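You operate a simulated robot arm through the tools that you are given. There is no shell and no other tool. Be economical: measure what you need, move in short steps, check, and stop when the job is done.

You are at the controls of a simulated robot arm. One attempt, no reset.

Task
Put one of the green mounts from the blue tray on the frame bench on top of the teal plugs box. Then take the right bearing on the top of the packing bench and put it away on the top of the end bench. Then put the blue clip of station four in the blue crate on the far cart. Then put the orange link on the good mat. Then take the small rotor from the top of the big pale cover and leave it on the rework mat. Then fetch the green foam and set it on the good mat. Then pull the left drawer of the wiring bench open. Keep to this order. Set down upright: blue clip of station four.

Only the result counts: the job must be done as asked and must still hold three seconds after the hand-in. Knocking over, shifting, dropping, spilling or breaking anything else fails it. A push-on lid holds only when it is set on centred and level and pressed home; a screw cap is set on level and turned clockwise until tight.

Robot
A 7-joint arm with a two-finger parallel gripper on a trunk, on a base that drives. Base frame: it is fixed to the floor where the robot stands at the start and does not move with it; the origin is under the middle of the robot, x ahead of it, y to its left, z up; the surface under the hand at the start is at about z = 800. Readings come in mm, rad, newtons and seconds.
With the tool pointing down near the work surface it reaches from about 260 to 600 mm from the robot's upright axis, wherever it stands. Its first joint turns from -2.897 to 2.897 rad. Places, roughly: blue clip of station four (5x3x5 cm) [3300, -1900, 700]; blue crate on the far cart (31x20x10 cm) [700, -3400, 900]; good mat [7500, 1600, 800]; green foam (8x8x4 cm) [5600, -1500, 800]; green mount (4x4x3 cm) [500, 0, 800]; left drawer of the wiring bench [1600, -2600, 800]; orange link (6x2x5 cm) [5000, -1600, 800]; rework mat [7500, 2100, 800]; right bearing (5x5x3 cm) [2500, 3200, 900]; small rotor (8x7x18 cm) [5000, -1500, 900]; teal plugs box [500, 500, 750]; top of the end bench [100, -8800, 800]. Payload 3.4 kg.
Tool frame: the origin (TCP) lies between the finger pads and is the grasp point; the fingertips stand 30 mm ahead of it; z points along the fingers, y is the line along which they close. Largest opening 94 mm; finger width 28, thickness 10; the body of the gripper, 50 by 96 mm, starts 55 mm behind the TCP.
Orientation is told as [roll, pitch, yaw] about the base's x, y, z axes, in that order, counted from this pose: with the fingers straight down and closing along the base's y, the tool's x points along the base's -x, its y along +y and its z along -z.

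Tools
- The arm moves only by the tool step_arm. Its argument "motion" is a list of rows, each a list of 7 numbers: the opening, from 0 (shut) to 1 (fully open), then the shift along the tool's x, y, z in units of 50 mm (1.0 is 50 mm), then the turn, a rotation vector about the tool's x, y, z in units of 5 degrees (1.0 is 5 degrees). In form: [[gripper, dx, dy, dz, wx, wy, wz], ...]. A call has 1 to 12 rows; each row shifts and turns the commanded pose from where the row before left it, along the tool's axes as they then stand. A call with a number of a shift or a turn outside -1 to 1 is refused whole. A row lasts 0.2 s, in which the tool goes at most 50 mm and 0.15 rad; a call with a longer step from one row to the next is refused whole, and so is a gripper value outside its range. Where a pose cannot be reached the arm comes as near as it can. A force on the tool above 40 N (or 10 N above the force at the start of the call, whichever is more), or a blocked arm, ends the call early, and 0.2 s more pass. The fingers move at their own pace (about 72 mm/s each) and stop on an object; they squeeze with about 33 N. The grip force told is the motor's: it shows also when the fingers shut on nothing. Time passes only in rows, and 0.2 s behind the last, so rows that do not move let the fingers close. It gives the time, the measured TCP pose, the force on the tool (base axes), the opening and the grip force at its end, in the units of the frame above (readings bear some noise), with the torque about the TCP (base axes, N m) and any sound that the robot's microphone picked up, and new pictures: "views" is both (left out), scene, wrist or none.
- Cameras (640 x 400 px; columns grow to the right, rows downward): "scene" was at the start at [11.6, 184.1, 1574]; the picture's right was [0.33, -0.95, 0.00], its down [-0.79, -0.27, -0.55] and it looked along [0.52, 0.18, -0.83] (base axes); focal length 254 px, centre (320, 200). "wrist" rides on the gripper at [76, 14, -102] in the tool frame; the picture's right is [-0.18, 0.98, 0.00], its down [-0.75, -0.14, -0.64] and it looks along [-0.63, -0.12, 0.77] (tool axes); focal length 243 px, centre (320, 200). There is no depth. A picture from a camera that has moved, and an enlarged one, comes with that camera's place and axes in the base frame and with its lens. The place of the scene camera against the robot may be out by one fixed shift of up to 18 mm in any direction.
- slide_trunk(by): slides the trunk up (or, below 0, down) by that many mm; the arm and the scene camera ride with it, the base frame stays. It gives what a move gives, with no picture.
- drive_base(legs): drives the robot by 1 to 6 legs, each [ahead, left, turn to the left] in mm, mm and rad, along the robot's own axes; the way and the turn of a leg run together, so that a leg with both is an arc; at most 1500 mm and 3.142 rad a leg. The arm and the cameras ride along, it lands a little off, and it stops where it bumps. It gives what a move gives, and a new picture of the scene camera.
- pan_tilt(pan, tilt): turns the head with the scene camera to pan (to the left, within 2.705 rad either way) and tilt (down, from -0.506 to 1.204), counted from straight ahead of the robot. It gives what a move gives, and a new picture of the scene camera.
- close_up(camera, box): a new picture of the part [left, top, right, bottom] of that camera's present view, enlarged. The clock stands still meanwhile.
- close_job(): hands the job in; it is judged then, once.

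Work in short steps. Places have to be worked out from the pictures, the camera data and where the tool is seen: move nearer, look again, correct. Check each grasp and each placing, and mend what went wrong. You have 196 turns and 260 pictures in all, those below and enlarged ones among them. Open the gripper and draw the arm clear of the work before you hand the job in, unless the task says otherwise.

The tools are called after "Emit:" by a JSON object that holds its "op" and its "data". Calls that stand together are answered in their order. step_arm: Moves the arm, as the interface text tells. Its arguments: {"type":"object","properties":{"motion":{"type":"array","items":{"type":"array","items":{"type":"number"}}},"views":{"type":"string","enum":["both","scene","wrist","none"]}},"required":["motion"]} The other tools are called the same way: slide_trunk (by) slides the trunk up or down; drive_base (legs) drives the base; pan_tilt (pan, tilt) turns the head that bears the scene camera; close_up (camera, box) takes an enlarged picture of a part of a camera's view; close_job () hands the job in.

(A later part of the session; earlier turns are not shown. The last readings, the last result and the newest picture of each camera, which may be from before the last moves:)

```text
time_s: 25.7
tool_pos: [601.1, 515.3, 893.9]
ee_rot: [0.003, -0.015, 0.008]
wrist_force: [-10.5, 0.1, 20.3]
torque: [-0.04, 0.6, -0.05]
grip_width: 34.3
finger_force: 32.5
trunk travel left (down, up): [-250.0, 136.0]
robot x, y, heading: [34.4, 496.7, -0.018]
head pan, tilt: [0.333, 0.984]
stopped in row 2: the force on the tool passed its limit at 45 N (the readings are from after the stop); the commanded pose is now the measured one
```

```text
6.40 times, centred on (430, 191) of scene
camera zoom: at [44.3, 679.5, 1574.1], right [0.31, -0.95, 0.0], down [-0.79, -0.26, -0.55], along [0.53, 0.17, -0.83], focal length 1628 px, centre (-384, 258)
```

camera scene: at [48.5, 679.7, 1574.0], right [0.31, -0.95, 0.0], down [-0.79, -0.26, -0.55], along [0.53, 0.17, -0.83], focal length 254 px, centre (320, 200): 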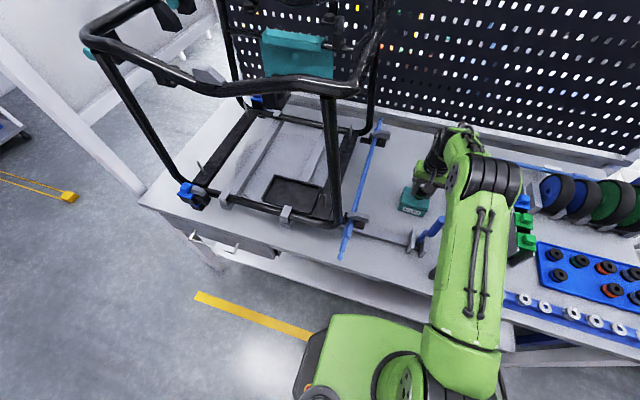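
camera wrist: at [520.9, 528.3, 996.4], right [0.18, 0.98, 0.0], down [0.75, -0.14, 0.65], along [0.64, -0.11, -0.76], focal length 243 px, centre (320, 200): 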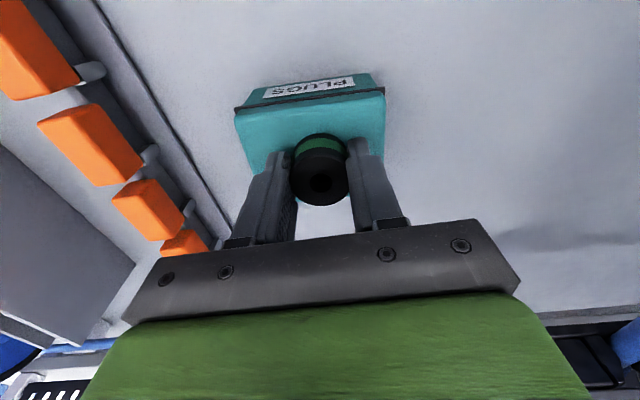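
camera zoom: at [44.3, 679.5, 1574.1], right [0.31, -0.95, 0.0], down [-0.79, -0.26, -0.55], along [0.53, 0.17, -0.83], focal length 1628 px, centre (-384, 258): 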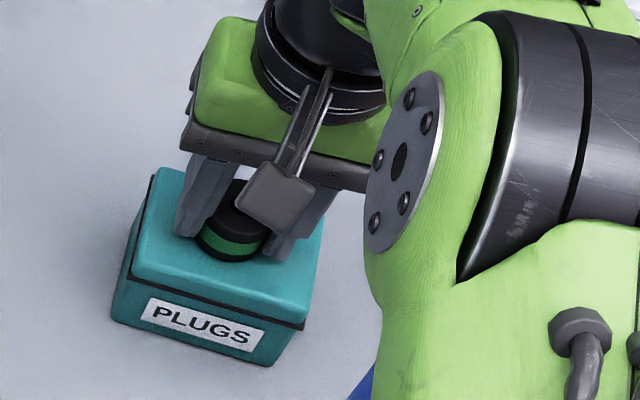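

Contact with the lid reached. I relieve the pressure slightly, open and rise.

Emit:
{"op": "step_arm", "data": {"motion": [[0, 0, 0, -0.02, 0, 0, 0], [0.6, 0, 0, 0, 0, 0, 0], [0.6, 0, 0, 0, 0, 0, 0], [0.6, 0, 0, 0, 0, 0, 0], [0.6, 0, 0, -0.5, 0, 0, 0], [0.6, 0, 0, -0.9, 0, 0, 0]], "views": "wrist"}}

Emit:
{"op": "close_up", "data": {"camera": "scene", "box": [380, 140, 480, 222]}}

```text
time_s: 27.1
tool_pos: [599.5, 513.0, 965.6]
ee_rot: [0.005, -0.013, 0.009]
wrist_force: [0.0, -0.6, -0.3]
torque: [0.02, 0.0, -0.02]
grip_width: 56.2
finger_force: 0.1
trunk travel left (down, up): [-250.0, 136.0]
robot x, y, heading: [32.6, 492.4, -0.017]
head pan, tilt: [0.333, 0.984]
camera wrist: at [521.4, 526.7, 1065.2], right [0.18, 0.98, 0.01], down [0.75, -0.14, 0.65], along [0.64, -0.11, -0.76], focal length 243 px, centre (320, 200)
```

wrist: 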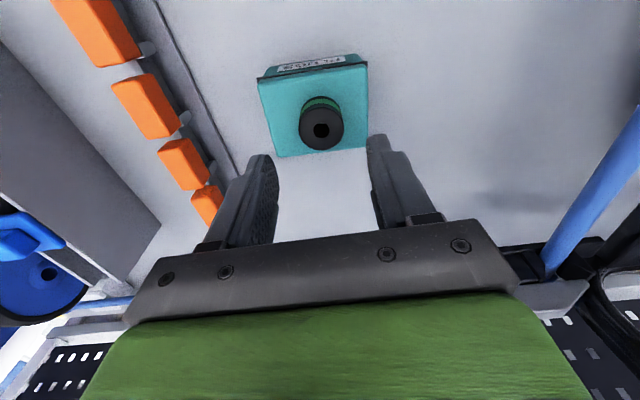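

```text
4.88 times, centred on (430, 181) of scene
camera zoom: at [46.9, 679.5, 1574.0], right [0.31, -0.95, 0.0], down [-0.79, -0.26, -0.55], along [0.53, 0.17, -0.83], focal length 1241 px, centre (-217, 293)
```

zoom: 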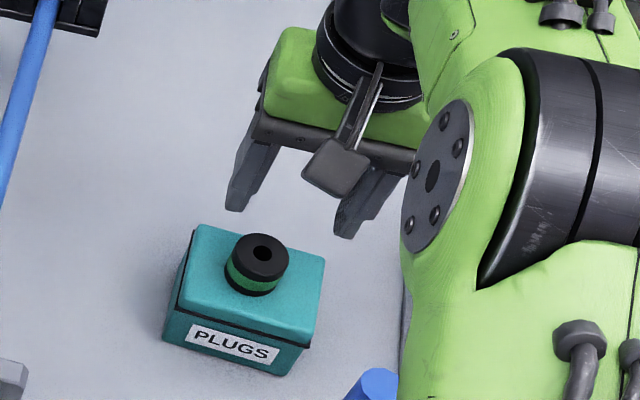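

Step one stands well. I rise and retract over the lever to a travel pose.

Emit:
{"op": "step_arm", "data": {"motion": [[0.6, 0, 0, -0.95, 0, 0, 0], [0.6, 0, 0, -0.95, 0, 0, 0], [0.6, 0, 0, -0.95, 0, 0, 0], [0.6, 0, 0, -0.95, 0, 0, 0], [0.6, 0.95, 0, 0, 0, 0, 0], [0.6, 0.95, 0, 0, 0, 0, 0], [0.6, 0.95, 0, 0, 0, 0, 0], [0.6, 0.95, 0, 0, 0, 0, 0], [0.6, 0.95, 0, 0, 0, 0, 0]], "views": "none"}}

Emit:
{"op": "pan_tilt", "data": {"pan": 0.9, "tilt": 0.3}}

```text
time_s: 29.1
tool_pos: [354.5, 505.7, 1146.6]
ee_rot: [0.004, -0.018, 0.008]
wrist_force: [-1.1, 0.3, 0.4]
torque: [0.01, -0.02, 0.02]
grip_width: 56.6
finger_force: 0.0
out of reach, approached as far as the arm can: row 4
trunk travel left (down, up): [-250.0, 136.0]
robot x, y, heading: [30.3, 496.0, -0.022]
head pan, tilt: [0.333, 0.984]
```

```text
time_s: 30.2
tool_pos: [357.6, 506.7, 1146.9]
ee_rot: [0.003, -0.014, 0.007]
wrist_force: [-0.2, 0.9, -0.1]
torque: [-0.01, 0.0, 0.01]
grip_width: 56.4
finger_force: 0.0
trunk travel left (down, up): [-250.0, 136.0]
robot x, y, heading: [34.0, 497.3, -0.017]
head pan, tilt: [0.901, 0.3]
camera scene: at [40.0, 729.8, 1632.3], right [0.77, -0.63, 0.0], down [-0.19, -0.23, -0.95], along [0.61, 0.74, -0.3], focal length 254 px, centre (320, 200)
```

scene: 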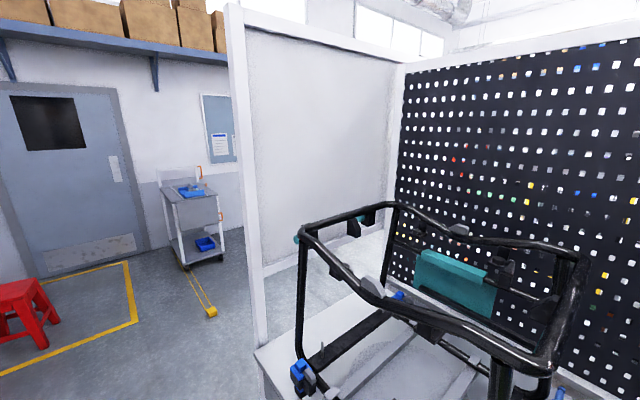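

I survey around to plan the route: looking left and right.

Emit:
{"op": "pan_tilt", "data": {"pan": 1.9, "tilt": 0.3}}

Emit:
{"op": "pan_tilt", "data": {"pan": -1.2, "tilt": 0.3}}

Emit:
{"op": "pan_tilt", "data": {"pan": -2.5, "tilt": 0.3}}

```text
time_s: 31.5
tool_pos: [358.0, 505.8, 1145.9]
ee_rot: [0.003, -0.015, 0.008]
wrist_force: [-1.0, -0.2, -0.5]
torque: [0.0, 0.0, 0.01]
grip_width: 56.4
finger_force: 0.0
trunk travel left (down, up): [-250.0, 136.0]
robot x, y, heading: [36.0, 496.1, -0.016]
head pan, tilt: [1.901, 0.3]
camera scene: at [-48.1, 746.4, 1632.4], right [0.95, 0.31, 0.0], down [0.09, -0.28, -0.96], along [-0.29, 0.91, -0.3], focal length 254 px, centre (320, 200)
```

scene: 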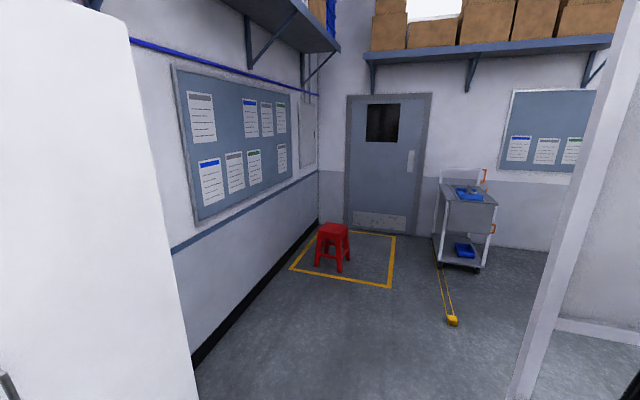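

```text
time_s: 34.1
tool_pos: [357.2, 506.2, 1145.9]
ee_rot: [0.004, -0.015, 0.008]
wrist_force: [-0.4, -0.5, 0.8]
torque: [-0.01, -0.01, -0.02]
grip_width: 56.5
finger_force: 0.1
trunk travel left (down, up): [-250.0, 136.0]
robot x, y, heading: [33.3, 493.9, -0.013]
head pan, tilt: [-1.201, 0.3]
camera scene: at [13.0, 570.0, 1632.4], right [-0.94, -0.35, 0.0], down [-0.1, 0.28, -0.96], along [0.33, -0.9, -0.3], focal length 254 px, centre (320, 200)
```

scene: 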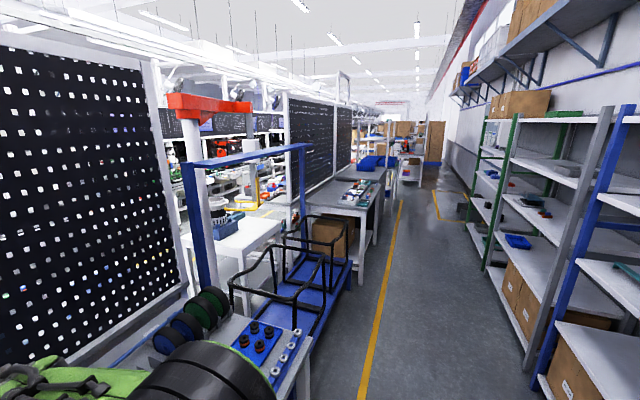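

```text
time_s: 35.6
tool_pos: [357.3, 505.8, 1146.9]
ee_rot: [0.002, -0.013, 0.007]
wrist_force: [0.6, -0.4, -0.2]
torque: [0.0, 0.0, 0.01]
grip_width: 56.2
finger_force: 0.1
trunk travel left (down, up): [-250.0, 136.0]
robot x, y, heading: [35.6, 493.0, -0.016]
head pan, tilt: [-2.499, 0.3]
camera scene: at [-95.0, 602.8, 1632.4], right [-0.59, 0.81, 0.0], down [0.24, 0.17, -0.96], along [-0.77, -0.56, -0.3], focal length 254 px, centre (320, 200)
```

scene: 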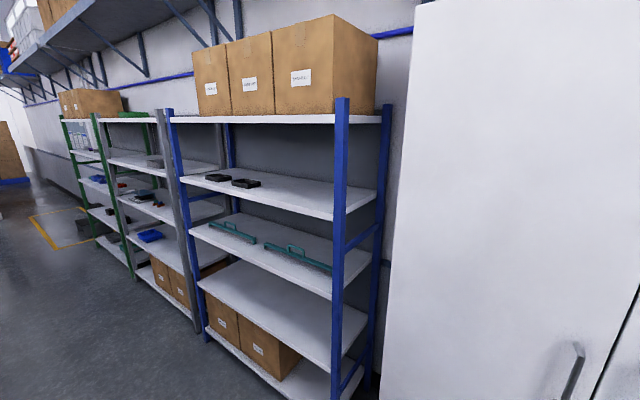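

The aisle runs along y; the packing bench must be reached around the left partition. I back off 250 and slide left 1500, then look ahead.

Emit:
{"op": "drive_base", "data": {"legs": [[-250, 0, 0], [0, 1500, 0]]}}

Emit:
{"op": "pan_tilt", "data": {"pan": 0.4, "tilt": 0.3}}

```text
time_s: 44.3
tool_pos: [147.5, 1962.1, 1146.6]
ee_rot: [0.004, -0.014, -0.013]
wrist_force: [0.2, 0.5, 0.0]
torque: [-0.03, 0.02, 0.0]
grip_width: 56.6
finger_force: 0.1
trunk travel left (down, up): [-250.0, 136.0]
robot x, y, heading: [-181.2, 1958.1, -0.036]
head pan, tilt: [-2.499, 0.3]
camera scene: at [-302.7, 2068.4, 1632.4], right [-0.57, 0.82, 0.0], down [0.24, 0.17, -0.96], along [-0.78, -0.54, -0.3], focal length 254 px, centre (320, 200)
```

scene: 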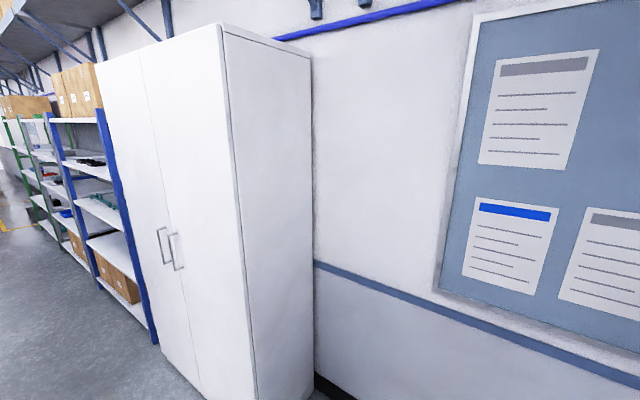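

```text
time_s: 46.8
tool_pos: [147.1, 1962.8, 1146.9]
ee_rot: [0.002, -0.013, -0.012]
wrist_force: [0.3, -0.2, -0.6]
torque: [0.0, -0.03, 0.01]
grip_width: 56.1
finger_force: 0.0
trunk travel left (down, up): [-250.0, 136.0]
robot x, y, heading: [-176.5, 1955.1, -0.035]
head pan, tilt: [0.4, 0.3]
camera scene: at [-138.7, 2154.5, 1632.4], right [0.36, -0.93, 0.0], down [-0.28, -0.11, -0.96], along [0.89, 0.34, -0.3], focal length 254 px, centre (320, 200)
```

scene: 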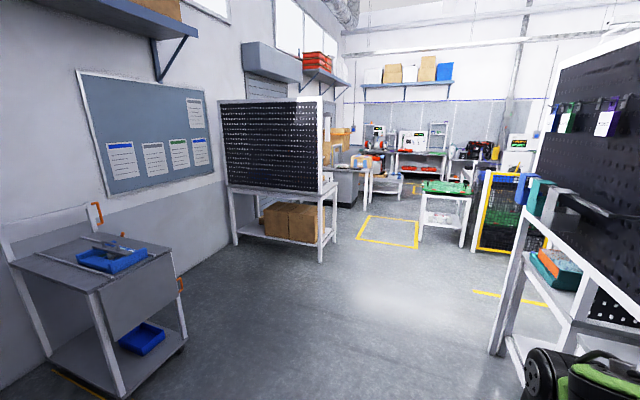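

A bench with a pegboard stands near (2500, 3400) — likely the packing bench. I enlarge it.

Emit:
{"op": "close_up", "data": {"camera": "scene", "box": [200, 80, 480, 270]}}

```text
2.11 times, centred on (340, 175) of scene
camera zoom: at [-138.7, 2154.5, 1632.4], right [0.36, -0.93, 0.0], down [-0.28, -0.11, -0.96], along [0.89, 0.34, -0.3], focal length 536 px, centre (278, 253)
```

zoom: 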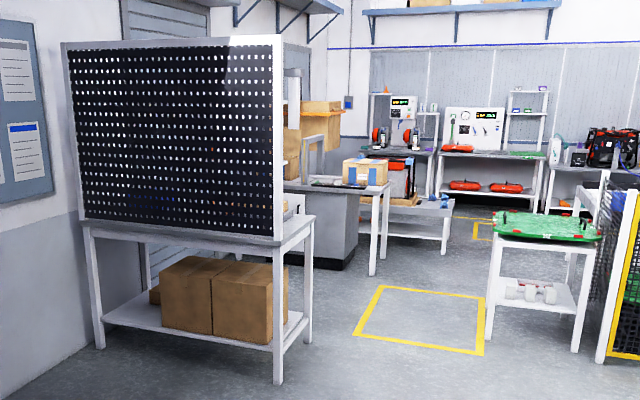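

The bench spans roughly x 2390–2950, y 3120–4370, pegboard on its west side. I drive to about (2500, 2450) and turn to face +y toward its end.

Emit:
{"op": "drive_base", "data": {"legs": [[1350, 300, 0], [1330, 290, 0], [0, 0, 1.6]]}}

Emit:
{"op": "pan_tilt", "data": {"pan": 0.0, "tilt": 0.6}}

```text
time_s: 64.1
tool_pos: [2481.0, 2832.1, 1145.8]
ee_rot: [0.003, -0.014, 1.665]
wrist_force: [0.7, -0.1, -0.6]
torque: [0.0, 0.02, -0.01]
grip_width: 56.2
finger_force: 0.1
trunk travel left (down, up): [-250.0, 136.0]
robot x, y, heading: [2518.4, 2507.0, 1.644]
head pan, tilt: [0.4, 0.3]
camera scene: at [2334.3, 2532.1, 1632.4], right [0.89, 0.45, 0.0], down [0.13, -0.26, -0.96], along [-0.43, 0.85, -0.3], focal length 254 px, centre (320, 200)
```

scene: 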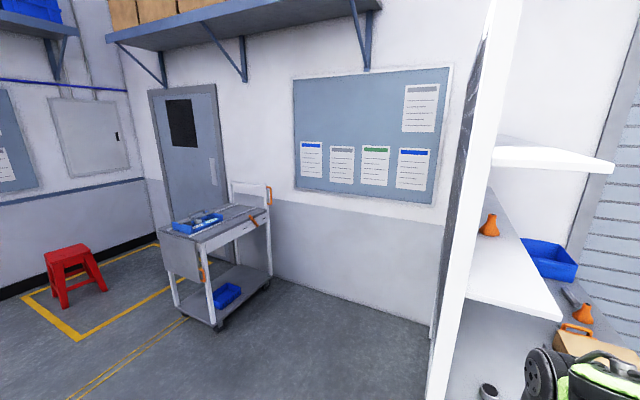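

```text
time_s: 65.0
tool_pos: [2480.1, 2830.6, 1146.8]
ee_rot: [0.003, -0.015, 1.665]
wrist_force: [0.2, -0.3, 0.3]
torque: [0.01, -0.01, -0.01]
grip_width: 56.5
finger_force: 0.1
trunk travel left (down, up): [-250.0, 136.0]
robot x, y, heading: [2517.5, 2506.5, 1.64]
head pan, tilt: [0.0, 0.6]
camera scene: at [2370.3, 2537.1, 1605.0], right [1.0, 0.07, 0.0], down [0.04, -0.56, -0.83], along [-0.06, 0.82, -0.56], focal length 254 px, centre (320, 200)
```

scene: 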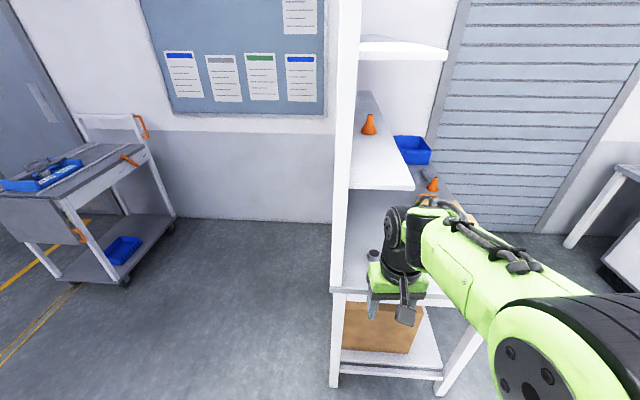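

The arm hides the bench end; wrist view may show it.

Emit:
{"op": "step_arm", "data": {"motion": [[0.6, 0, -0.9, 0, 0, 0, 0], [0.6, 0, -0.9, 0, 0, 0, 0], [0.6, 0, -0.9, 0, 0, 0, 0], [0.6, 0, -0.9, 0, 0, 0, 0]]}}

```text
time_s: 66.0
tool_pos: [2659.9, 2852.7, 1146.0]
ee_rot: [0.003, -0.014, 1.666]
wrist_force: [0.1, 0.6, 0.3]
torque: [-0.01, 0.07, 0.01]
grip_width: 56.5
finger_force: 0.0
trunk travel left (down, up): [-250.0, 136.0]
robot x, y, heading: [2522.4, 2512.5, 1.639]
head pan, tilt: [0.0, 0.6]
camera scene: at [2372.0, 2537.8, 1605.1], right [1.0, 0.07, 0.0], down [0.04, -0.56, -0.82], along [-0.06, 0.82, -0.57], focal length 254 px, centre (320, 200)
camera wrist: at [2654.3, 2773.7, 1246.9], right [-1.0, 0.09, 0.01], down [0.07, 0.76, 0.65], along [0.05, 0.65, -0.76], focal length 243 px, centre (320, 200)
```

scene: 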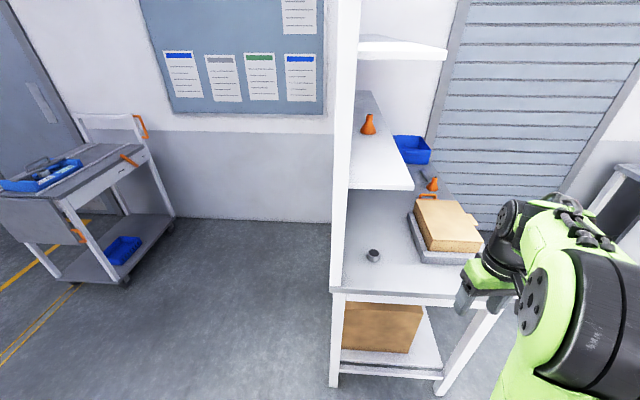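
wrist: 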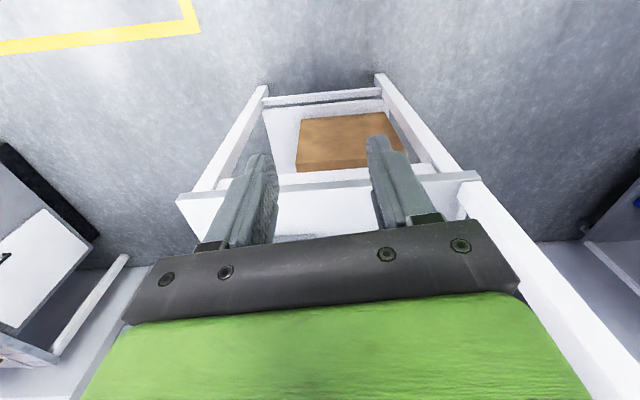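

Emit:
{"op": "close_up", "data": {"camera": "scene", "box": [320, 80, 500, 300]}}

```text
1.82 times, centred on (410, 190) of scene
camera zoom: at [2372.0, 2537.8, 1605.1], right [1.0, 0.07, 0.0], down [0.04, -0.56, -0.82], along [-0.06, 0.82, -0.57], focal length 463 px, centre (156, 218)
```

zoom: 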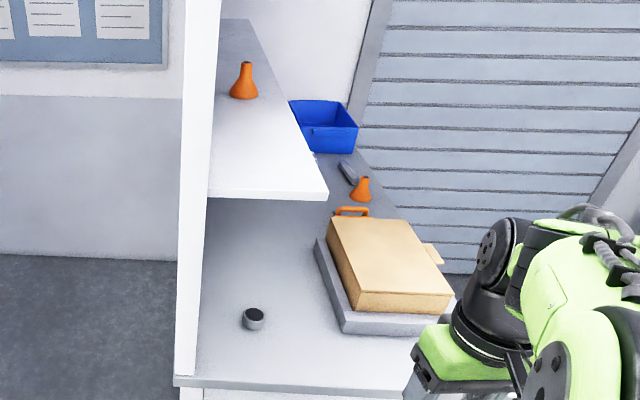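

One bearing (~(2530, 3250, 860)) is visible under a shelf; another may be hidden. I centre the arm, lower it and tilt the fingers forward to look under the shelf.

Emit:
{"op": "step_arm", "data": {"motion": [[1, 0, 0.8, 0, 0, -1, 0], [1, 0, 0.8, 0, 0, -1, 0], [1, 0, 0.8, 0, 0, -1, 0], [1, 0, 0.2, 0, 0, -1, 0], [1, 0, 0, 0.5, 0, -1, 0], [1, 0, 0, 0.5, 0, -1, 0], [1, 0, 0, 0.5, 0, -1, 0], [1, 0, 0, 0.5, 0, -1, 0]]}}

```text
time_s: 67.8
tool_pos: [2526.6, 2882.9, 1059.4]
ee_rot: [0.0, -0.687, 1.662]
wrist_force: [-0.6, 0.3, -0.7]
torque: [-0.01, 0.03, 0.0]
grip_width: 93.9
finger_force: 0.1
trunk travel left (down, up): [-250.0, 136.0]
robot x, y, heading: [2519.6, 2509.2, 1.643]
head pan, tilt: [0.0, 0.6]
camera scene: at [2372.0, 2538.1, 1605.1], right [1.0, 0.07, 0.0], down [0.04, -0.56, -0.82], along [-0.06, 0.82, -0.57], focal length 254 px, centre (320, 200)
camera wrist: at [2523.7, 2758.3, 1088.9], right [-0.99, 0.05, 0.12], down [0.12, 0.19, 0.97], along [0.03, 0.98, -0.19], focal length 243 px, centre (320, 200)
```

scene: 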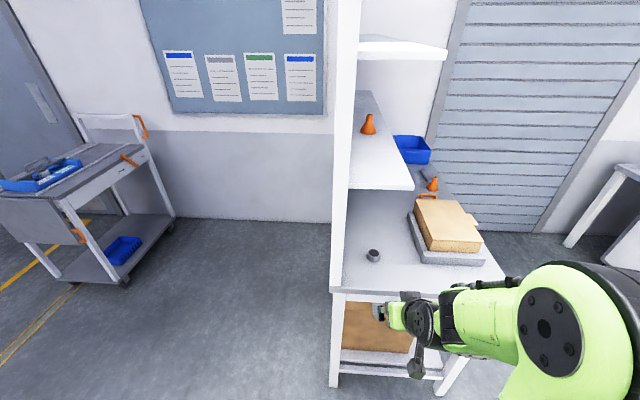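
wrist: 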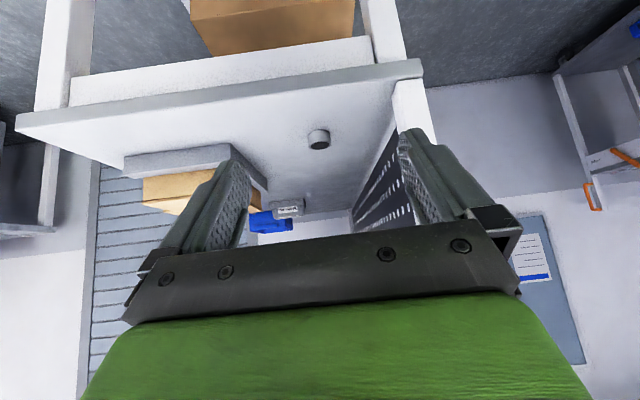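

Emit:
{"op": "close_up", "data": {"camera": "wrist", "box": [220, 110, 420, 235]}}

```text
3.20 times, centred on (320, 172) of wrist
camera zoom: at [2523.7, 2758.3, 1088.9], right [-0.99, 0.05, 0.12], down [0.12, 0.19, 0.97], along [0.03, 0.98, -0.19], focal length 776 px, centre (320, 288)
```

zoom: 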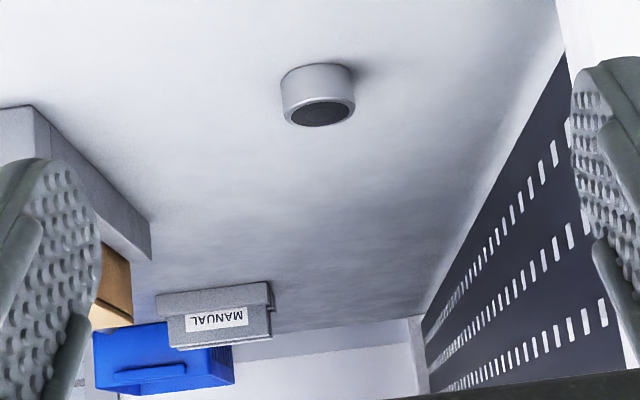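

Only this bearing is on the bench top, matching the given place: (2524, 3250). I drive forward 220 mm.

Emit:
{"op": "drive_base", "data": {"legs": [[220, 0, 0]]}}

Emit:
{"op": "close_up", "data": {"camera": "wrist", "box": [160, 0, 480, 200]}}

```text
time_s: 69.4
tool_pos: [2506.6, 3104.6, 1059.2]
ee_rot: [-0.002, -0.687, 1.673]
wrist_force: [0.2, 1.7, 0.4]
torque: [0.01, -0.01, 0.01]
grip_width: 94.0
finger_force: 0.1
trunk travel left (down, up): [-250.0, 136.0]
robot x, y, heading: [2506.5, 2726.8, 1.648]
head pan, tilt: [0.0, 0.6]
camera scene: at [2353.9, 2757.9, 1604.9], right [1.0, 0.08, 0.0], down [0.04, -0.56, -0.82], along [-0.06, 0.82, -0.57], focal length 254 px, centre (320, 200)
```

scene: 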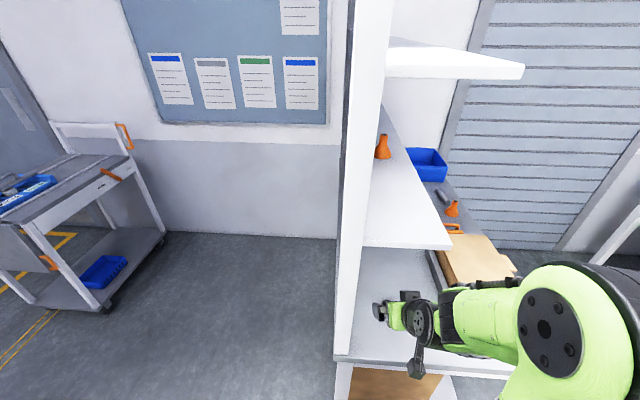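

```text
2.00 times, centred on (320, 100) of wrist
camera zoom: at [2504.0, 2979.3, 1089.3], right [-0.99, 0.04, 0.12], down [0.12, 0.19, 0.97], along [0.02, 0.98, -0.19], focal length 485 px, centre (320, 400)
```

zoom: 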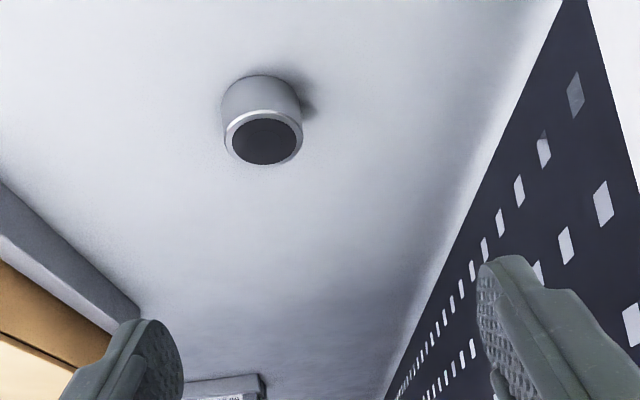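

Triangulated: bearing top centre (2524, 3226, 884), diameter ~47. I approach along the tilted finger axis, stopping ~50 mm short to check.

Emit:
{"op": "step_arm", "data": {"motion": [[1, 0.44, -0.59, 0, 0, 0, 0], [1, 0, 0, 0.8, 0, 0, 0], [1, 0, 0, 0.8, 0, 0, 0], [1, 0, 0, 0.8, 0, 0, 0], [1, 0, 0, 0.6, 0, 0, 0], [1, 0, 0, 0, 0, 0, 0]]}}

```text
time_s: 70.8
tool_pos: [2534.1, 3193.0, 934.5]
ee_rot: [-0.001, -0.688, 1.673]
wrist_force: [-0.4, 1.1, 0.9]
torque: [-0.01, 0.01, 0.01]
grip_width: 94.1
finger_force: 0.1
out of reach, approached as far as the arm can: row 1
trunk travel left (down, up): [-250.0, 136.0]
robot x, y, heading: [2502.7, 2727.3, 1.645]
head pan, tilt: [0.0, 0.6]
camera scene: at [2354.0, 2755.8, 1605.0], right [1.0, 0.08, 0.0], down [0.04, -0.56, -0.83], along [-0.06, 0.82, -0.56], focal length 254 px, centre (320, 200)
camera wrist: at [2531.7, 3068.5, 964.0], right [-0.99, 0.04, 0.12], down [0.12, 0.19, 0.97], along [0.02, 0.98, -0.19], focal length 243 px, centre (320, 200)
```

scene: 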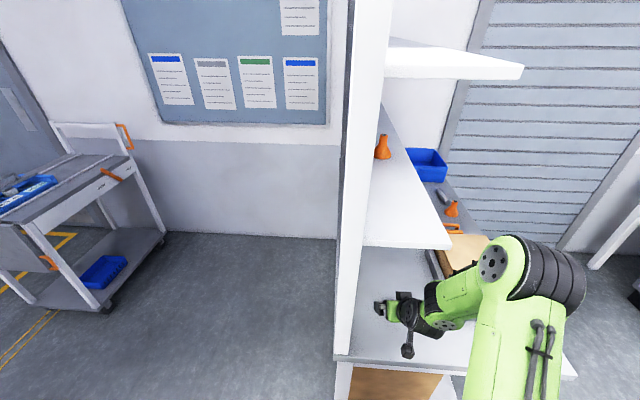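
wrist: 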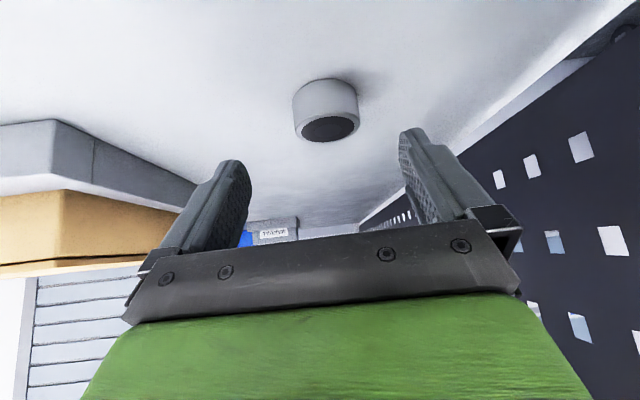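

Everything lines up; bearing at (2522, 3225). I make the final approach and close.

Emit:
{"op": "step_arm", "data": {"motion": [[1, 0.18, 0.12, 0.2, 0, 0, 0], [1, 0, 0, 0.4, 0, 0, 0], [1, 0, 0, 0.38, 0, 0, 0], [1, 0, 0, 0, 0, 0, 0]], "views": "wrist"}}

```text
time_s: 71.8
tool_pos: [2521.8, 3216.6, 892.0]
ee_rot: [-0.001, -0.688, 1.672]
wrist_force: [1.1, -4.2, 5.5]
torque: [-0.11, 0.27, 0.18]
grip_width: 93.8
finger_force: 0.0
trunk travel left (down, up): [-250.0, 136.0]
robot x, y, heading: [2501.8, 2733.2, 1.65]
head pan, tilt: [0.0, 0.6]
camera wrist: at [2519.5, 3092.0, 922.0], right [-0.99, 0.04, 0.12], down [0.12, 0.19, 0.97], along [0.02, 0.98, -0.19], focal length 243 px, centre (320, 200)
```

wrist: 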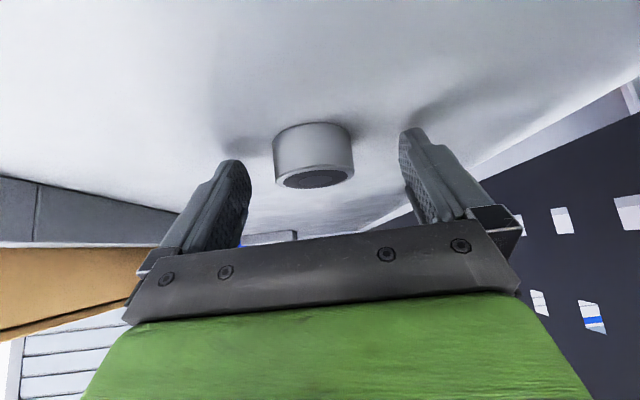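

Slight table contact (5 N). I raise 3 mm, shift 4 mm sideways and close.

Emit:
{"op": "step_arm", "data": {"motion": [[1, -0.05, -0.07, -0.05, 0, 0, 0], [1, 0, 0, 0, 0, 0, 0], [0.3, 0, 0, 0, 0, 0, 0], [0.3, 0, 0, 0, 0, 0, 0], [0.3, 0, 0, 0, 0, 0, 0], [0.3, 0, 0, 0, 0, 0, 0]], "views": "wrist"}}

```text
time_s: 73.2
tool_pos: [2525.9, 3217.6, 895.7]
ee_rot: [0.0, -0.688, 1.674]
wrist_force: [-0.9, 0.7, 1.0]
torque: [0.04, 0.06, 0.0]
grip_width: 45.3
finger_force: 32.6
trunk travel left (down, up): [-250.0, 136.0]
robot x, y, heading: [2501.7, 2727.1, 1.648]
head pan, tilt: [0.0, 0.6]
camera wrist: at [2523.7, 3093.9, 925.2], right [-0.99, 0.04, 0.12], down [0.12, 0.19, 0.97], along [0.02, 0.98, -0.19], focal length 243 px, centre (320, 200)
```

wrist: 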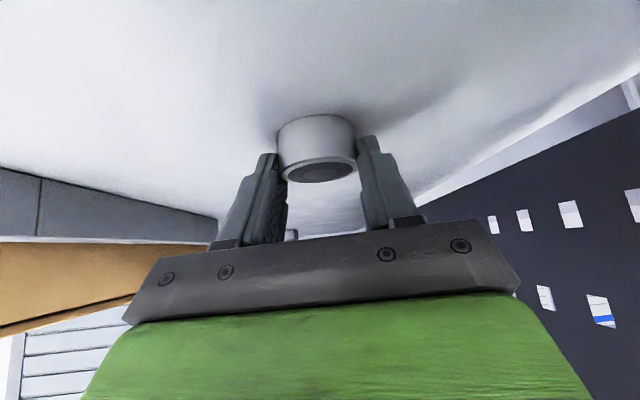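

Gripped at 45 mm. I lift 25 mm and check that it holds.

Emit:
{"op": "step_arm", "data": {"motion": [[0.2, -0.16, 0, -0.2, 0, 0, 0], [0.2, -0.16, 0, -0.2, 0, 0, 0], [0.2, 0, 0, 0, 0, 0, 0]], "views": "wrist"}}

Emit:
{"op": "close_up", "data": {"camera": "wrist", "box": [220, 90, 420, 230]}}

```text
time_s: 74.0
tool_pos: [2526.2, 3217.7, 919.0]
ee_rot: [-0.002, -0.689, 1.674]
wrist_force: [-0.1, 0.1, -1.1]
torque: [0.0, 0.0, 0.02]
grip_width: 45.3
finger_force: 33.2
trunk travel left (down, up): [-250.0, 136.0]
robot x, y, heading: [2497.6, 2729.1, 1.652]
head pan, tilt: [0.0, 0.6]
camera wrist: at [2523.2, 3094.2, 950.1], right [-0.99, 0.04, 0.12], down [0.12, 0.19, 0.97], along [0.02, 0.98, -0.19], focal length 243 px, centre (320, 200)
```

wrist: 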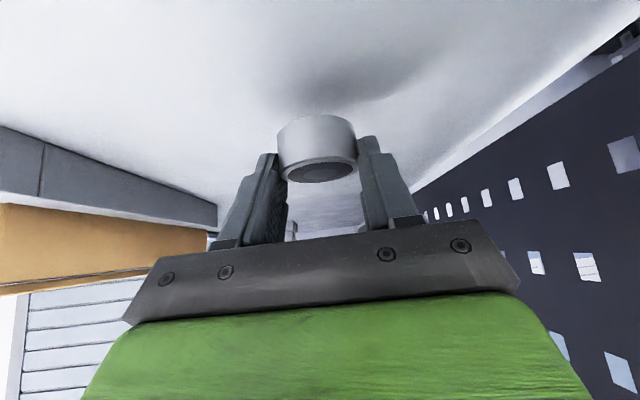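

```text
2.86 times, centred on (320, 160) of wrist
camera zoom: at [2523.2, 3094.2, 950.1], right [-0.99, 0.04, 0.12], down [0.12, 0.19, 0.97], along [0.02, 0.98, -0.19], focal length 693 px, centre (320, 314)
```

zoom: 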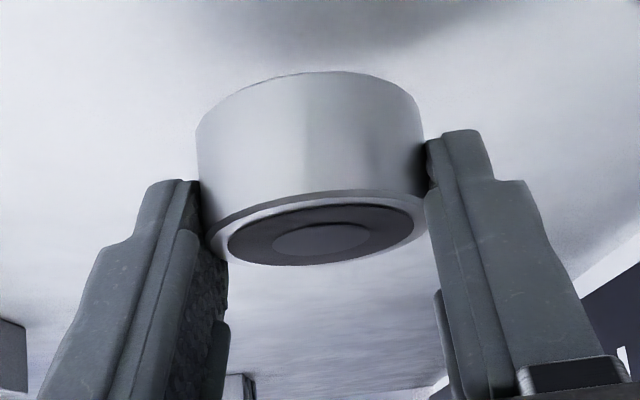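

Securely held. I lift a little more then back out 400 mm from the bench.

Emit:
{"op": "step_arm", "data": {"motion": [[0.2, -0.2, 0, -0.25, 0, 0, 0], [0.2, -0.2, 0, -0.25, 0, 0, 0], [0.2, 0, 0, 0, 0, 0, 0]], "views": "none"}}

```text
time_s: 74.8
tool_pos: [2525.6, 3218.3, 951.4]
ee_rot: [0.001, -0.686, 1.673]
wrist_force: [-0.3, 0.4, -0.5]
torque: [0.0, -0.03, -0.01]
grip_width: 44.9
finger_force: 32.8
trunk travel left (down, up): [-250.0, 136.0]
robot x, y, heading: [2503.3, 2727.8, 1.644]
head pan, tilt: [0.0, 0.6]
```

Emit:
{"op": "drive_base", "data": {"legs": [[-450, 0, 0]]}}

```text
time_s: 77.6
tool_pos: [2561.8, 2760.7, 950.0]
ee_rot: [-0.004, -0.687, 1.676]
wrist_force: [-0.3, -0.2, -0.8]
torque: [0.02, 0.01, 0.01]
grip_width: 45.3
finger_force: 33.1
trunk travel left (down, up): [-250.0, 136.0]
robot x, y, heading: [2538.4, 2273.2, 1.653]
head pan, tilt: [0.0, 0.6]
camera scene: at [2389.9, 2298.3, 1605.0], right [1.0, 0.08, 0.0], down [0.04, -0.56, -0.83], along [-0.07, 0.82, -0.56], focal length 254 px, centre (320, 200)
```

scene: 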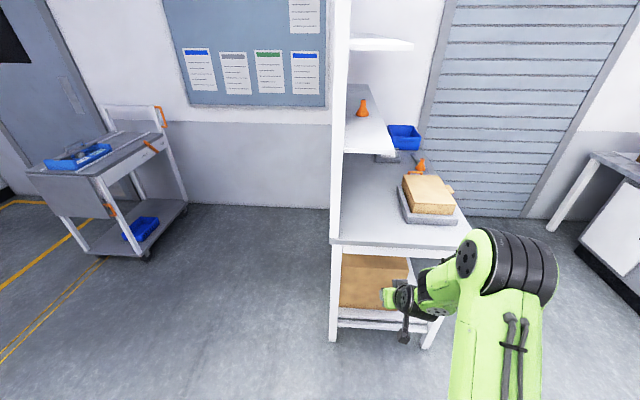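

I tuck the arm up and back before driving off.

Emit:
{"op": "step_arm", "data": {"motion": [[0.2, 0.2, 0, -0.7, 0, 0, 0], [0.2, 0.2, 0, -0.7, 0, 0, 0], [0.2, 0.2, 0, -0.7, 0, 0, 0], [0.2, 0.2, 0, -0.7, 0, 0, 0], [0.2, 0.2, 0, -0.7, 0, 0, 0]], "views": "wrist"}}

Emit:
{"op": "drive_base", "data": {"legs": [[0, 0, 1.571], [1350, 0, 0], [1340, 0, 0], [0, 0, 1.488]]}}

```text
time_s: 78.8
tool_pos: [2571.1, 2655.8, 1027.1]
ee_rot: [-0.002, -0.688, 1.676]
wrist_force: [-0.6, 0.1, -1.2]
torque: [-0.04, 0.0, -0.01]
grip_width: 45.2
finger_force: 32.7
out of reach, approached as far as the arm can: row 4, 5
trunk travel left (down, up): [-250.0, 136.0]
robot x, y, heading: [2535.4, 2271.3, 1.65]
head pan, tilt: [0.0, 0.6]
camera wrist: at [2567.5, 2530.5, 1057.5], right [-0.99, 0.04, 0.12], down [0.12, 0.19, 0.97], along [0.02, 0.98, -0.19], focal length 243 px, centre (320, 200)
```

wrist: 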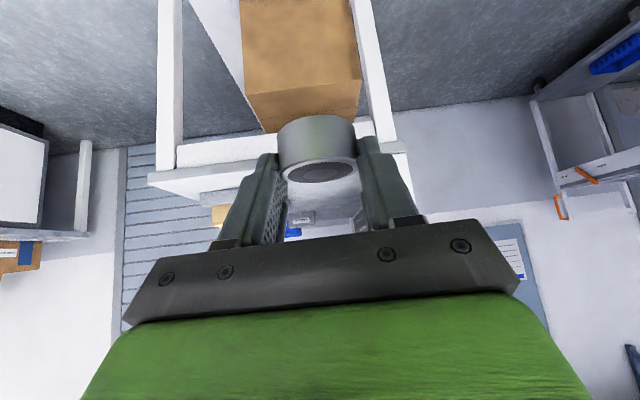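

```text
time_s: 99.2
tool_pos: [-208.5, 1728.2, 1027.0]
ee_rot: [-0.003, -0.687, -1.6]
wrist_force: [0.1, -1.0, -1.8]
torque: [0.01, -0.02, 0.01]
grip_width: 45.5
finger_force: 32.7
trunk travel left (down, up): [-250.0, 136.0]
robot x, y, heading: [-126.9, 2102.4, -1.628]
head pan, tilt: [0.0, 0.6]
camera scene: at [28.1, 2073.1, 1604.9], right [-1.0, 0.06, 0.0], down [0.03, 0.56, -0.82], along [-0.05, -0.82, -0.57], focal length 254 px, centre (320, 200)
```

scene: 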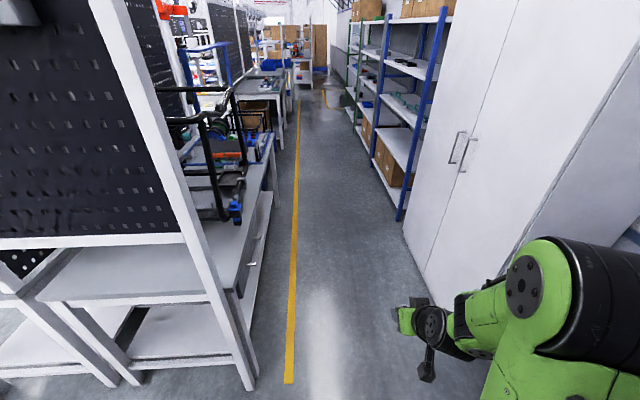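

Clear aisle ahead. I straighten the heading and drive ~4.4 m down the aisle, then look.

Emit:
{"op": "drive_base", "data": {"legs": [[0, 0, 0.04], [1500, 0, 0], [1500, 0, 0], [1400, 0, 0]]}}

```text
time_s: 121.2
tool_pos: [-399.1, -2797.9, 1026.9]
ee_rot: [-0.002, -0.687, -1.631]
wrist_force: [0.4, 0.2, -0.8]
torque: [0.01, 0.02, -0.02]
grip_width: 45.1
finger_force: 33.3
trunk travel left (down, up): [-250.0, 136.0]
robot x, y, heading: [-304.1, -2426.2, -1.659]
head pan, tilt: [0.0, 0.6]
camera scene: at [-152.1, -2459.2, 1604.9], right [-1.0, 0.09, 0.0], down [0.05, 0.56, -0.82], along [-0.07, -0.82, -0.57], focal length 254 px, centre (320, 200)
```

scene: 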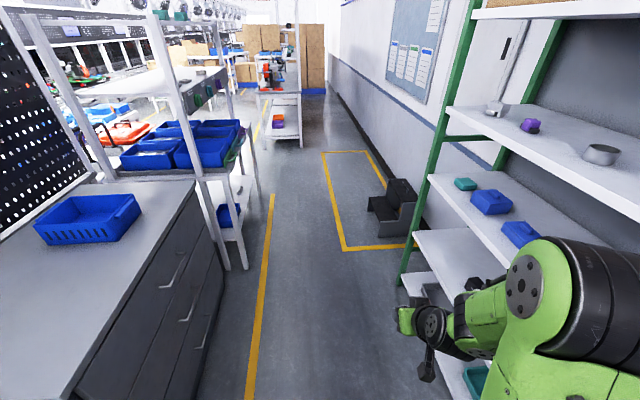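

Aisle continues; a rack stands on the left near y −6300 with its edge at x≈−150. I correct heading and advance to y≈−5200, keeping x≈−420.

Emit:
{"op": "drive_base", "data": {"legs": [[0, 0, 0.09], [1400, -60, 0], [1400, -60, 0]]}}

```text
time_s: 135.2
tool_pos: [-433.8, -5591.5, 1027.5]
ee_rot: [-0.002, -0.689, -1.514]
wrist_force: [0.6, -0.1, -0.5]
torque: [-0.02, -0.01, -0.03]
grip_width: 44.8
finger_force: 32.7
trunk travel left (down, up): [-250.0, 136.0]
robot x, y, heading: [-386.2, -5214.3, -1.541]
head pan, tilt: [0.0, 0.6]
camera scene: at [-226.6, -5227.1, 1604.9], right [-1.0, -0.03, 0.0], down [-0.02, 0.56, -0.82], along [0.02, -0.82, -0.57], focal length 254 px, centre (320, 200)
```

scene: 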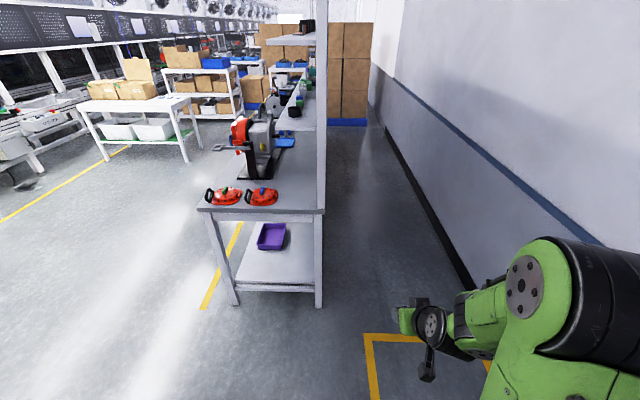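

I enlarge the row of benches ahead.

Emit:
{"op": "close_up", "data": {"camera": "scene", "box": [160, 10, 400, 220]}}

```text
1.90 times, centred on (280, 115) of scene
camera zoom: at [-226.6, -5227.1, 1604.9], right [-1.0, -0.03, 0.0], down [-0.02, 0.56, -0.82], along [0.02, -0.82, -0.57], focal length 485 px, centre (396, 362)
```

zoom: 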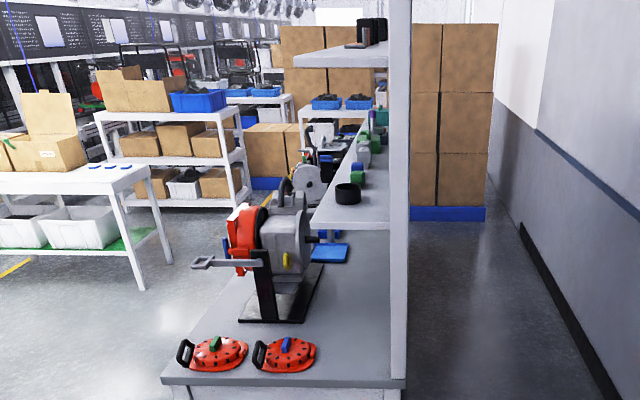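

The bench row's near end is at y≈−6220, spanning x −226…396, front to +x. I shift to x≈950 and drive along its front to look for the end bench.

Emit:
{"op": "drive_base", "data": {"legs": [[0, 1370, 0], [1400, 0, 0]]}}

Emit:
{"op": "pan_tilt", "data": {"pan": -0.35, "tilt": 0.4}}

```text
time_s: 139.2
tool_pos: [269.5, -5607.7, 1027.1]
ee_rot: [-0.008, -0.687, -1.356]
wrist_force: [0.4, -0.6, -1.7]
torque: [0.03, 0.04, -0.03]
grip_width: 45.3
finger_force: 33.0
trunk travel left (down, up): [-250.0, 136.0]
robot x, y, heading: [257.3, -5220.9, -1.385]
head pan, tilt: [0.0, 0.6]
stopped in leg 1: the robot was blocked; the commanded pose is now the measured one
camera scene: at [420.7, -5215.9, 1604.4], right [-0.98, -0.19, 0.0], down [-0.11, 0.56, -0.82], along [0.15, -0.81, -0.57], focal length 254 px, centre (320, 200)
```

scene: 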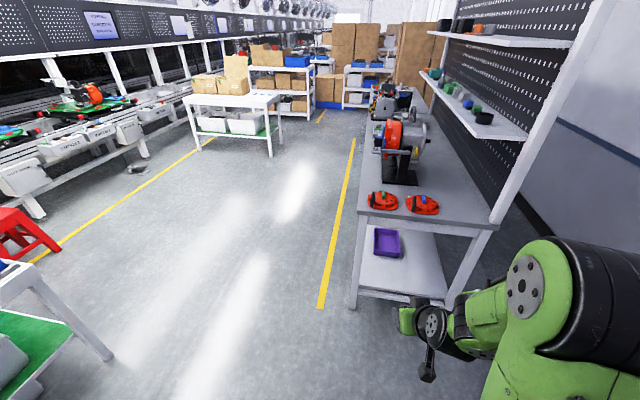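

```text
time_s: 140.0
tool_pos: [264.4, -5605.9, 1026.7]
ee_rot: [-0.004, -0.686, -1.357]
wrist_force: [0.0, 1.2, -1.2]
torque: [0.01, -0.01, -0.04]
grip_width: 45.2
finger_force: 33.1
trunk travel left (down, up): [-250.0, 136.0]
robot x, y, heading: [252.8, -5222.4, -1.385]
head pan, tilt: [-0.351, 0.4]
camera scene: at [384.1, -5218.1, 1623.1], right [-0.99, 0.16, 0.0], down [0.06, 0.38, -0.92], along [-0.15, -0.91, -0.39], focal length 254 px, centre (320, 200)
```

scene: 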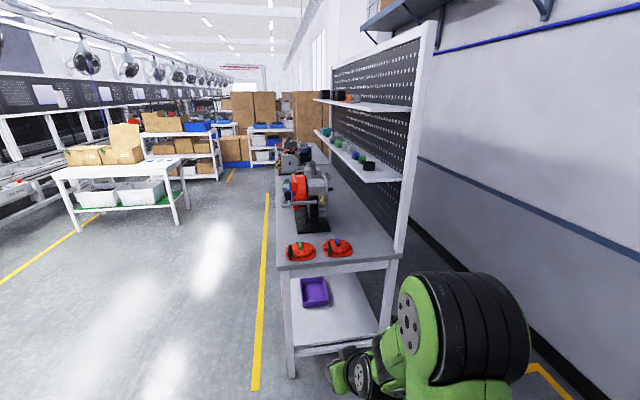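

Bumped into something on the left. I look there.

Emit:
{"op": "pan_tilt", "data": {"pan": 1.5, "tilt": 0.7}}

```text
time_s: 141.8
tool_pos: [264.4, -5604.7, 1026.6]
ee_rot: [-0.001, -0.687, -1.36]
wrist_force: [-0.8, 0.4, -0.4]
torque: [0.04, -0.01, 0.02]
grip_width: 45.1
finger_force: 33.4
trunk travel left (down, up): [-250.0, 136.0]
robot x, y, heading: [259.8, -5219.9, -1.387]
head pan, tilt: [1.499, 0.7]
camera scene: at [483.2, -5116.9, 1596.3], right [0.11, -0.99, 0.0], down [-0.64, -0.07, -0.77], along [0.76, 0.09, -0.64], focal length 254 px, centre (320, 200)
```

scene: 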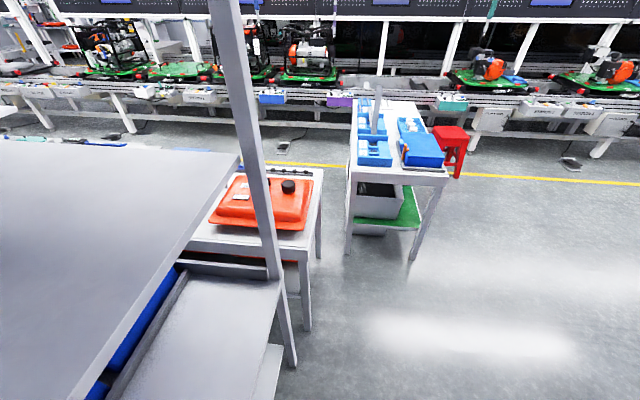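

I was caught on the end of the bench at left-rear (y>−4950). I go forward 280 first, realign, then left.

Emit:
{"op": "drive_base", "data": {"legs": [[280, 0, 0], [0, 0, -0.17], [0, 620, 0], [1400, 0, 0]]}}

Emit:
{"op": "pan_tilt", "data": {"pan": -0.5, "tilt": 0.5}}

```text
time_s: 154.3
tool_pos: [887.0, -7293.1, 1027.6]
ee_rot: [-0.001, -0.688, -1.553]
wrist_force: [0.2, 0.8, -0.4]
torque: [0.0, -0.02, 0.02]
grip_width: 45.2
finger_force: 32.8
trunk travel left (down, up): [-250.0, 136.0]
robot x, y, heading: [953.4, -6917.1, -1.575]
head pan, tilt: [1.499, 0.7]
camera scene: at [1192.4, -6854.2, 1596.3], right [-0.08, -1.0, 0.0], down [-0.64, 0.05, -0.76], along [0.76, -0.06, -0.64], focal length 254 px, centre (320, 200)
```

scene: 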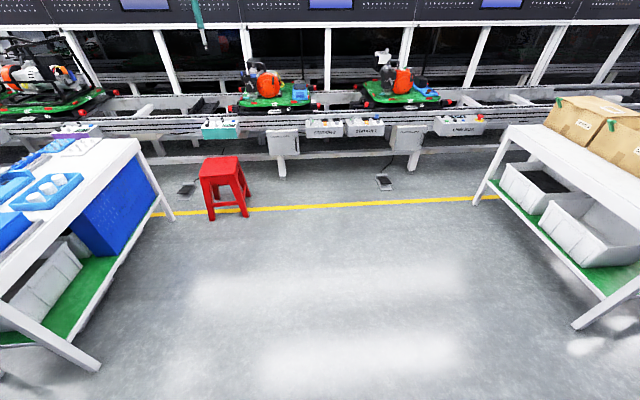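

```text
time_s: 156.2
tool_pos: [887.1, -7292.8, 1026.1]
ee_rot: [-0.002, -0.687, -1.552]
wrist_force: [-0.1, 0.1, -1.2]
torque: [-0.01, -0.01, -0.01]
grip_width: 44.9
finger_force: 33.4
trunk travel left (down, up): [-250.0, 136.0]
robot x, y, heading: [955.3, -6913.9, -1.578]
head pan, tilt: [-0.499, 0.499]
camera scene: at [1063.8, -6927.0, 1614.0], right [-0.88, 0.48, 0.0], down [0.23, 0.42, -0.88], along [-0.42, -0.77, -0.48], focal length 254 px, centre (320, 200)
```

scene: 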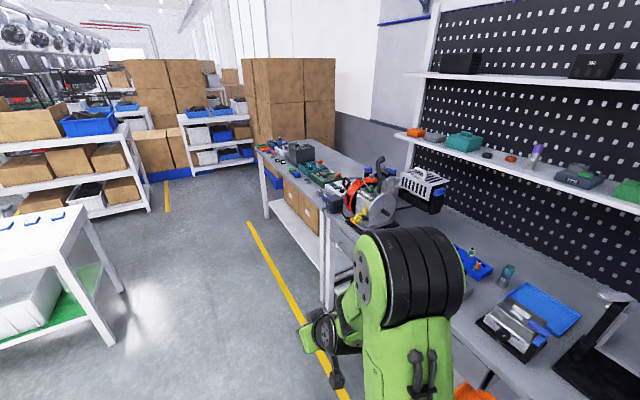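

The end bench is the last one (y −8100…−9500). I enlarge it to find free space.

Emit:
{"op": "close_up", "data": {"camera": "scene", "box": [240, 120, 440, 250]}}

Emit:
{"op": "drive_base", "data": {"legs": [[1400, 0, 0], [200, 0, 0]]}}

Emit:
{"op": "pan_tilt", "data": {"pan": -1.3, "tilt": 0.7}}

```text
3.08 times, centred on (340, 185) of scene
camera zoom: at [1063.8, -6927.0, 1614.0], right [-0.88, 0.48, 0.0], down [0.23, 0.42, -0.88], along [-0.42, -0.77, -0.48], focal length 783 px, centre (258, 246)
```

zoom: 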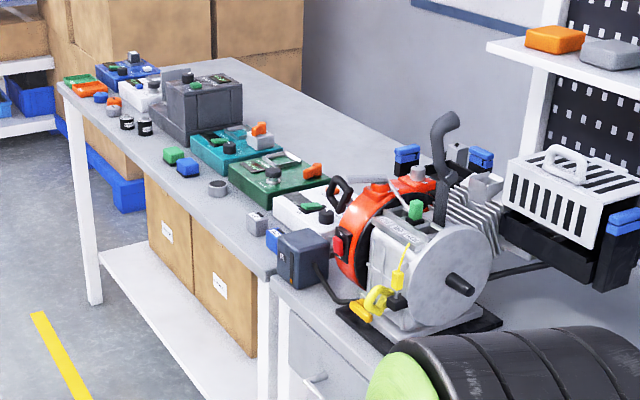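

```text
time_s: 164.3
tool_pos: [869.2, -8878.2, 1027.5]
ee_rot: [-0.003, -0.685, -1.56]
wrist_force: [-0.2, -0.9, -0.8]
torque: [0.01, -0.01, 0.0]
grip_width: 44.7
finger_force: 33.1
trunk travel left (down, up): [-250.0, 136.0]
robot x, y, heading: [934.6, -8502.4, -1.583]
head pan, tilt: [-0.499, 0.499]
camera scene: at [1050.0, -8514.4, 1614.0], right [-0.87, 0.49, 0.0], down [0.24, 0.42, -0.88], along [-0.43, -0.76, -0.48], focal length 254 px, centre (320, 200)
```

scene: 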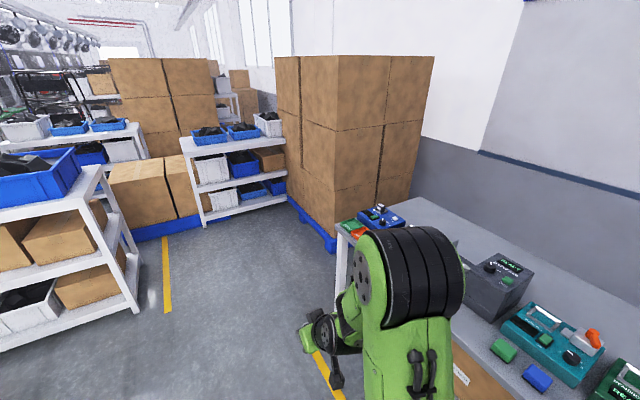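

```text
time_s: 165.5
tool_pos: [870.4, -8876.0, 1027.3]
ee_rot: [-0.002, -0.686, -1.562]
wrist_force: [-0.6, 0.6, -0.6]
torque: [0.0, -0.03, 0.0]
grip_width: 44.9
finger_force: 32.5
trunk travel left (down, up): [-250.0, 136.0]
robot x, y, heading: [935.5, -8500.5, -1.583]
head pan, tilt: [-1.3, 0.7]
camera scene: at [1012.6, -8455.1, 1596.3], right [-0.25, 0.97, 0.0], down [0.62, 0.16, -0.77], along [-0.74, -0.19, -0.64], focal length 254 px, centre (320, 200)
```

scene: 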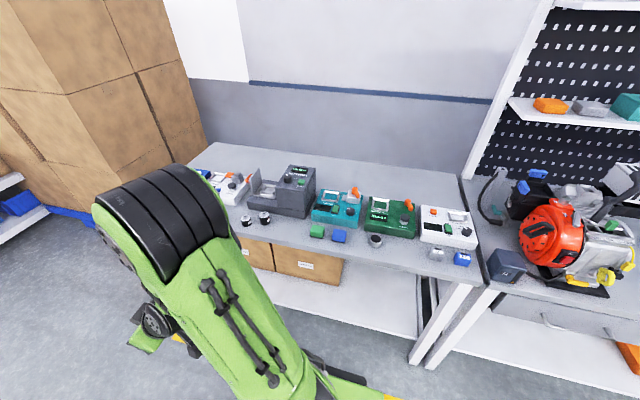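

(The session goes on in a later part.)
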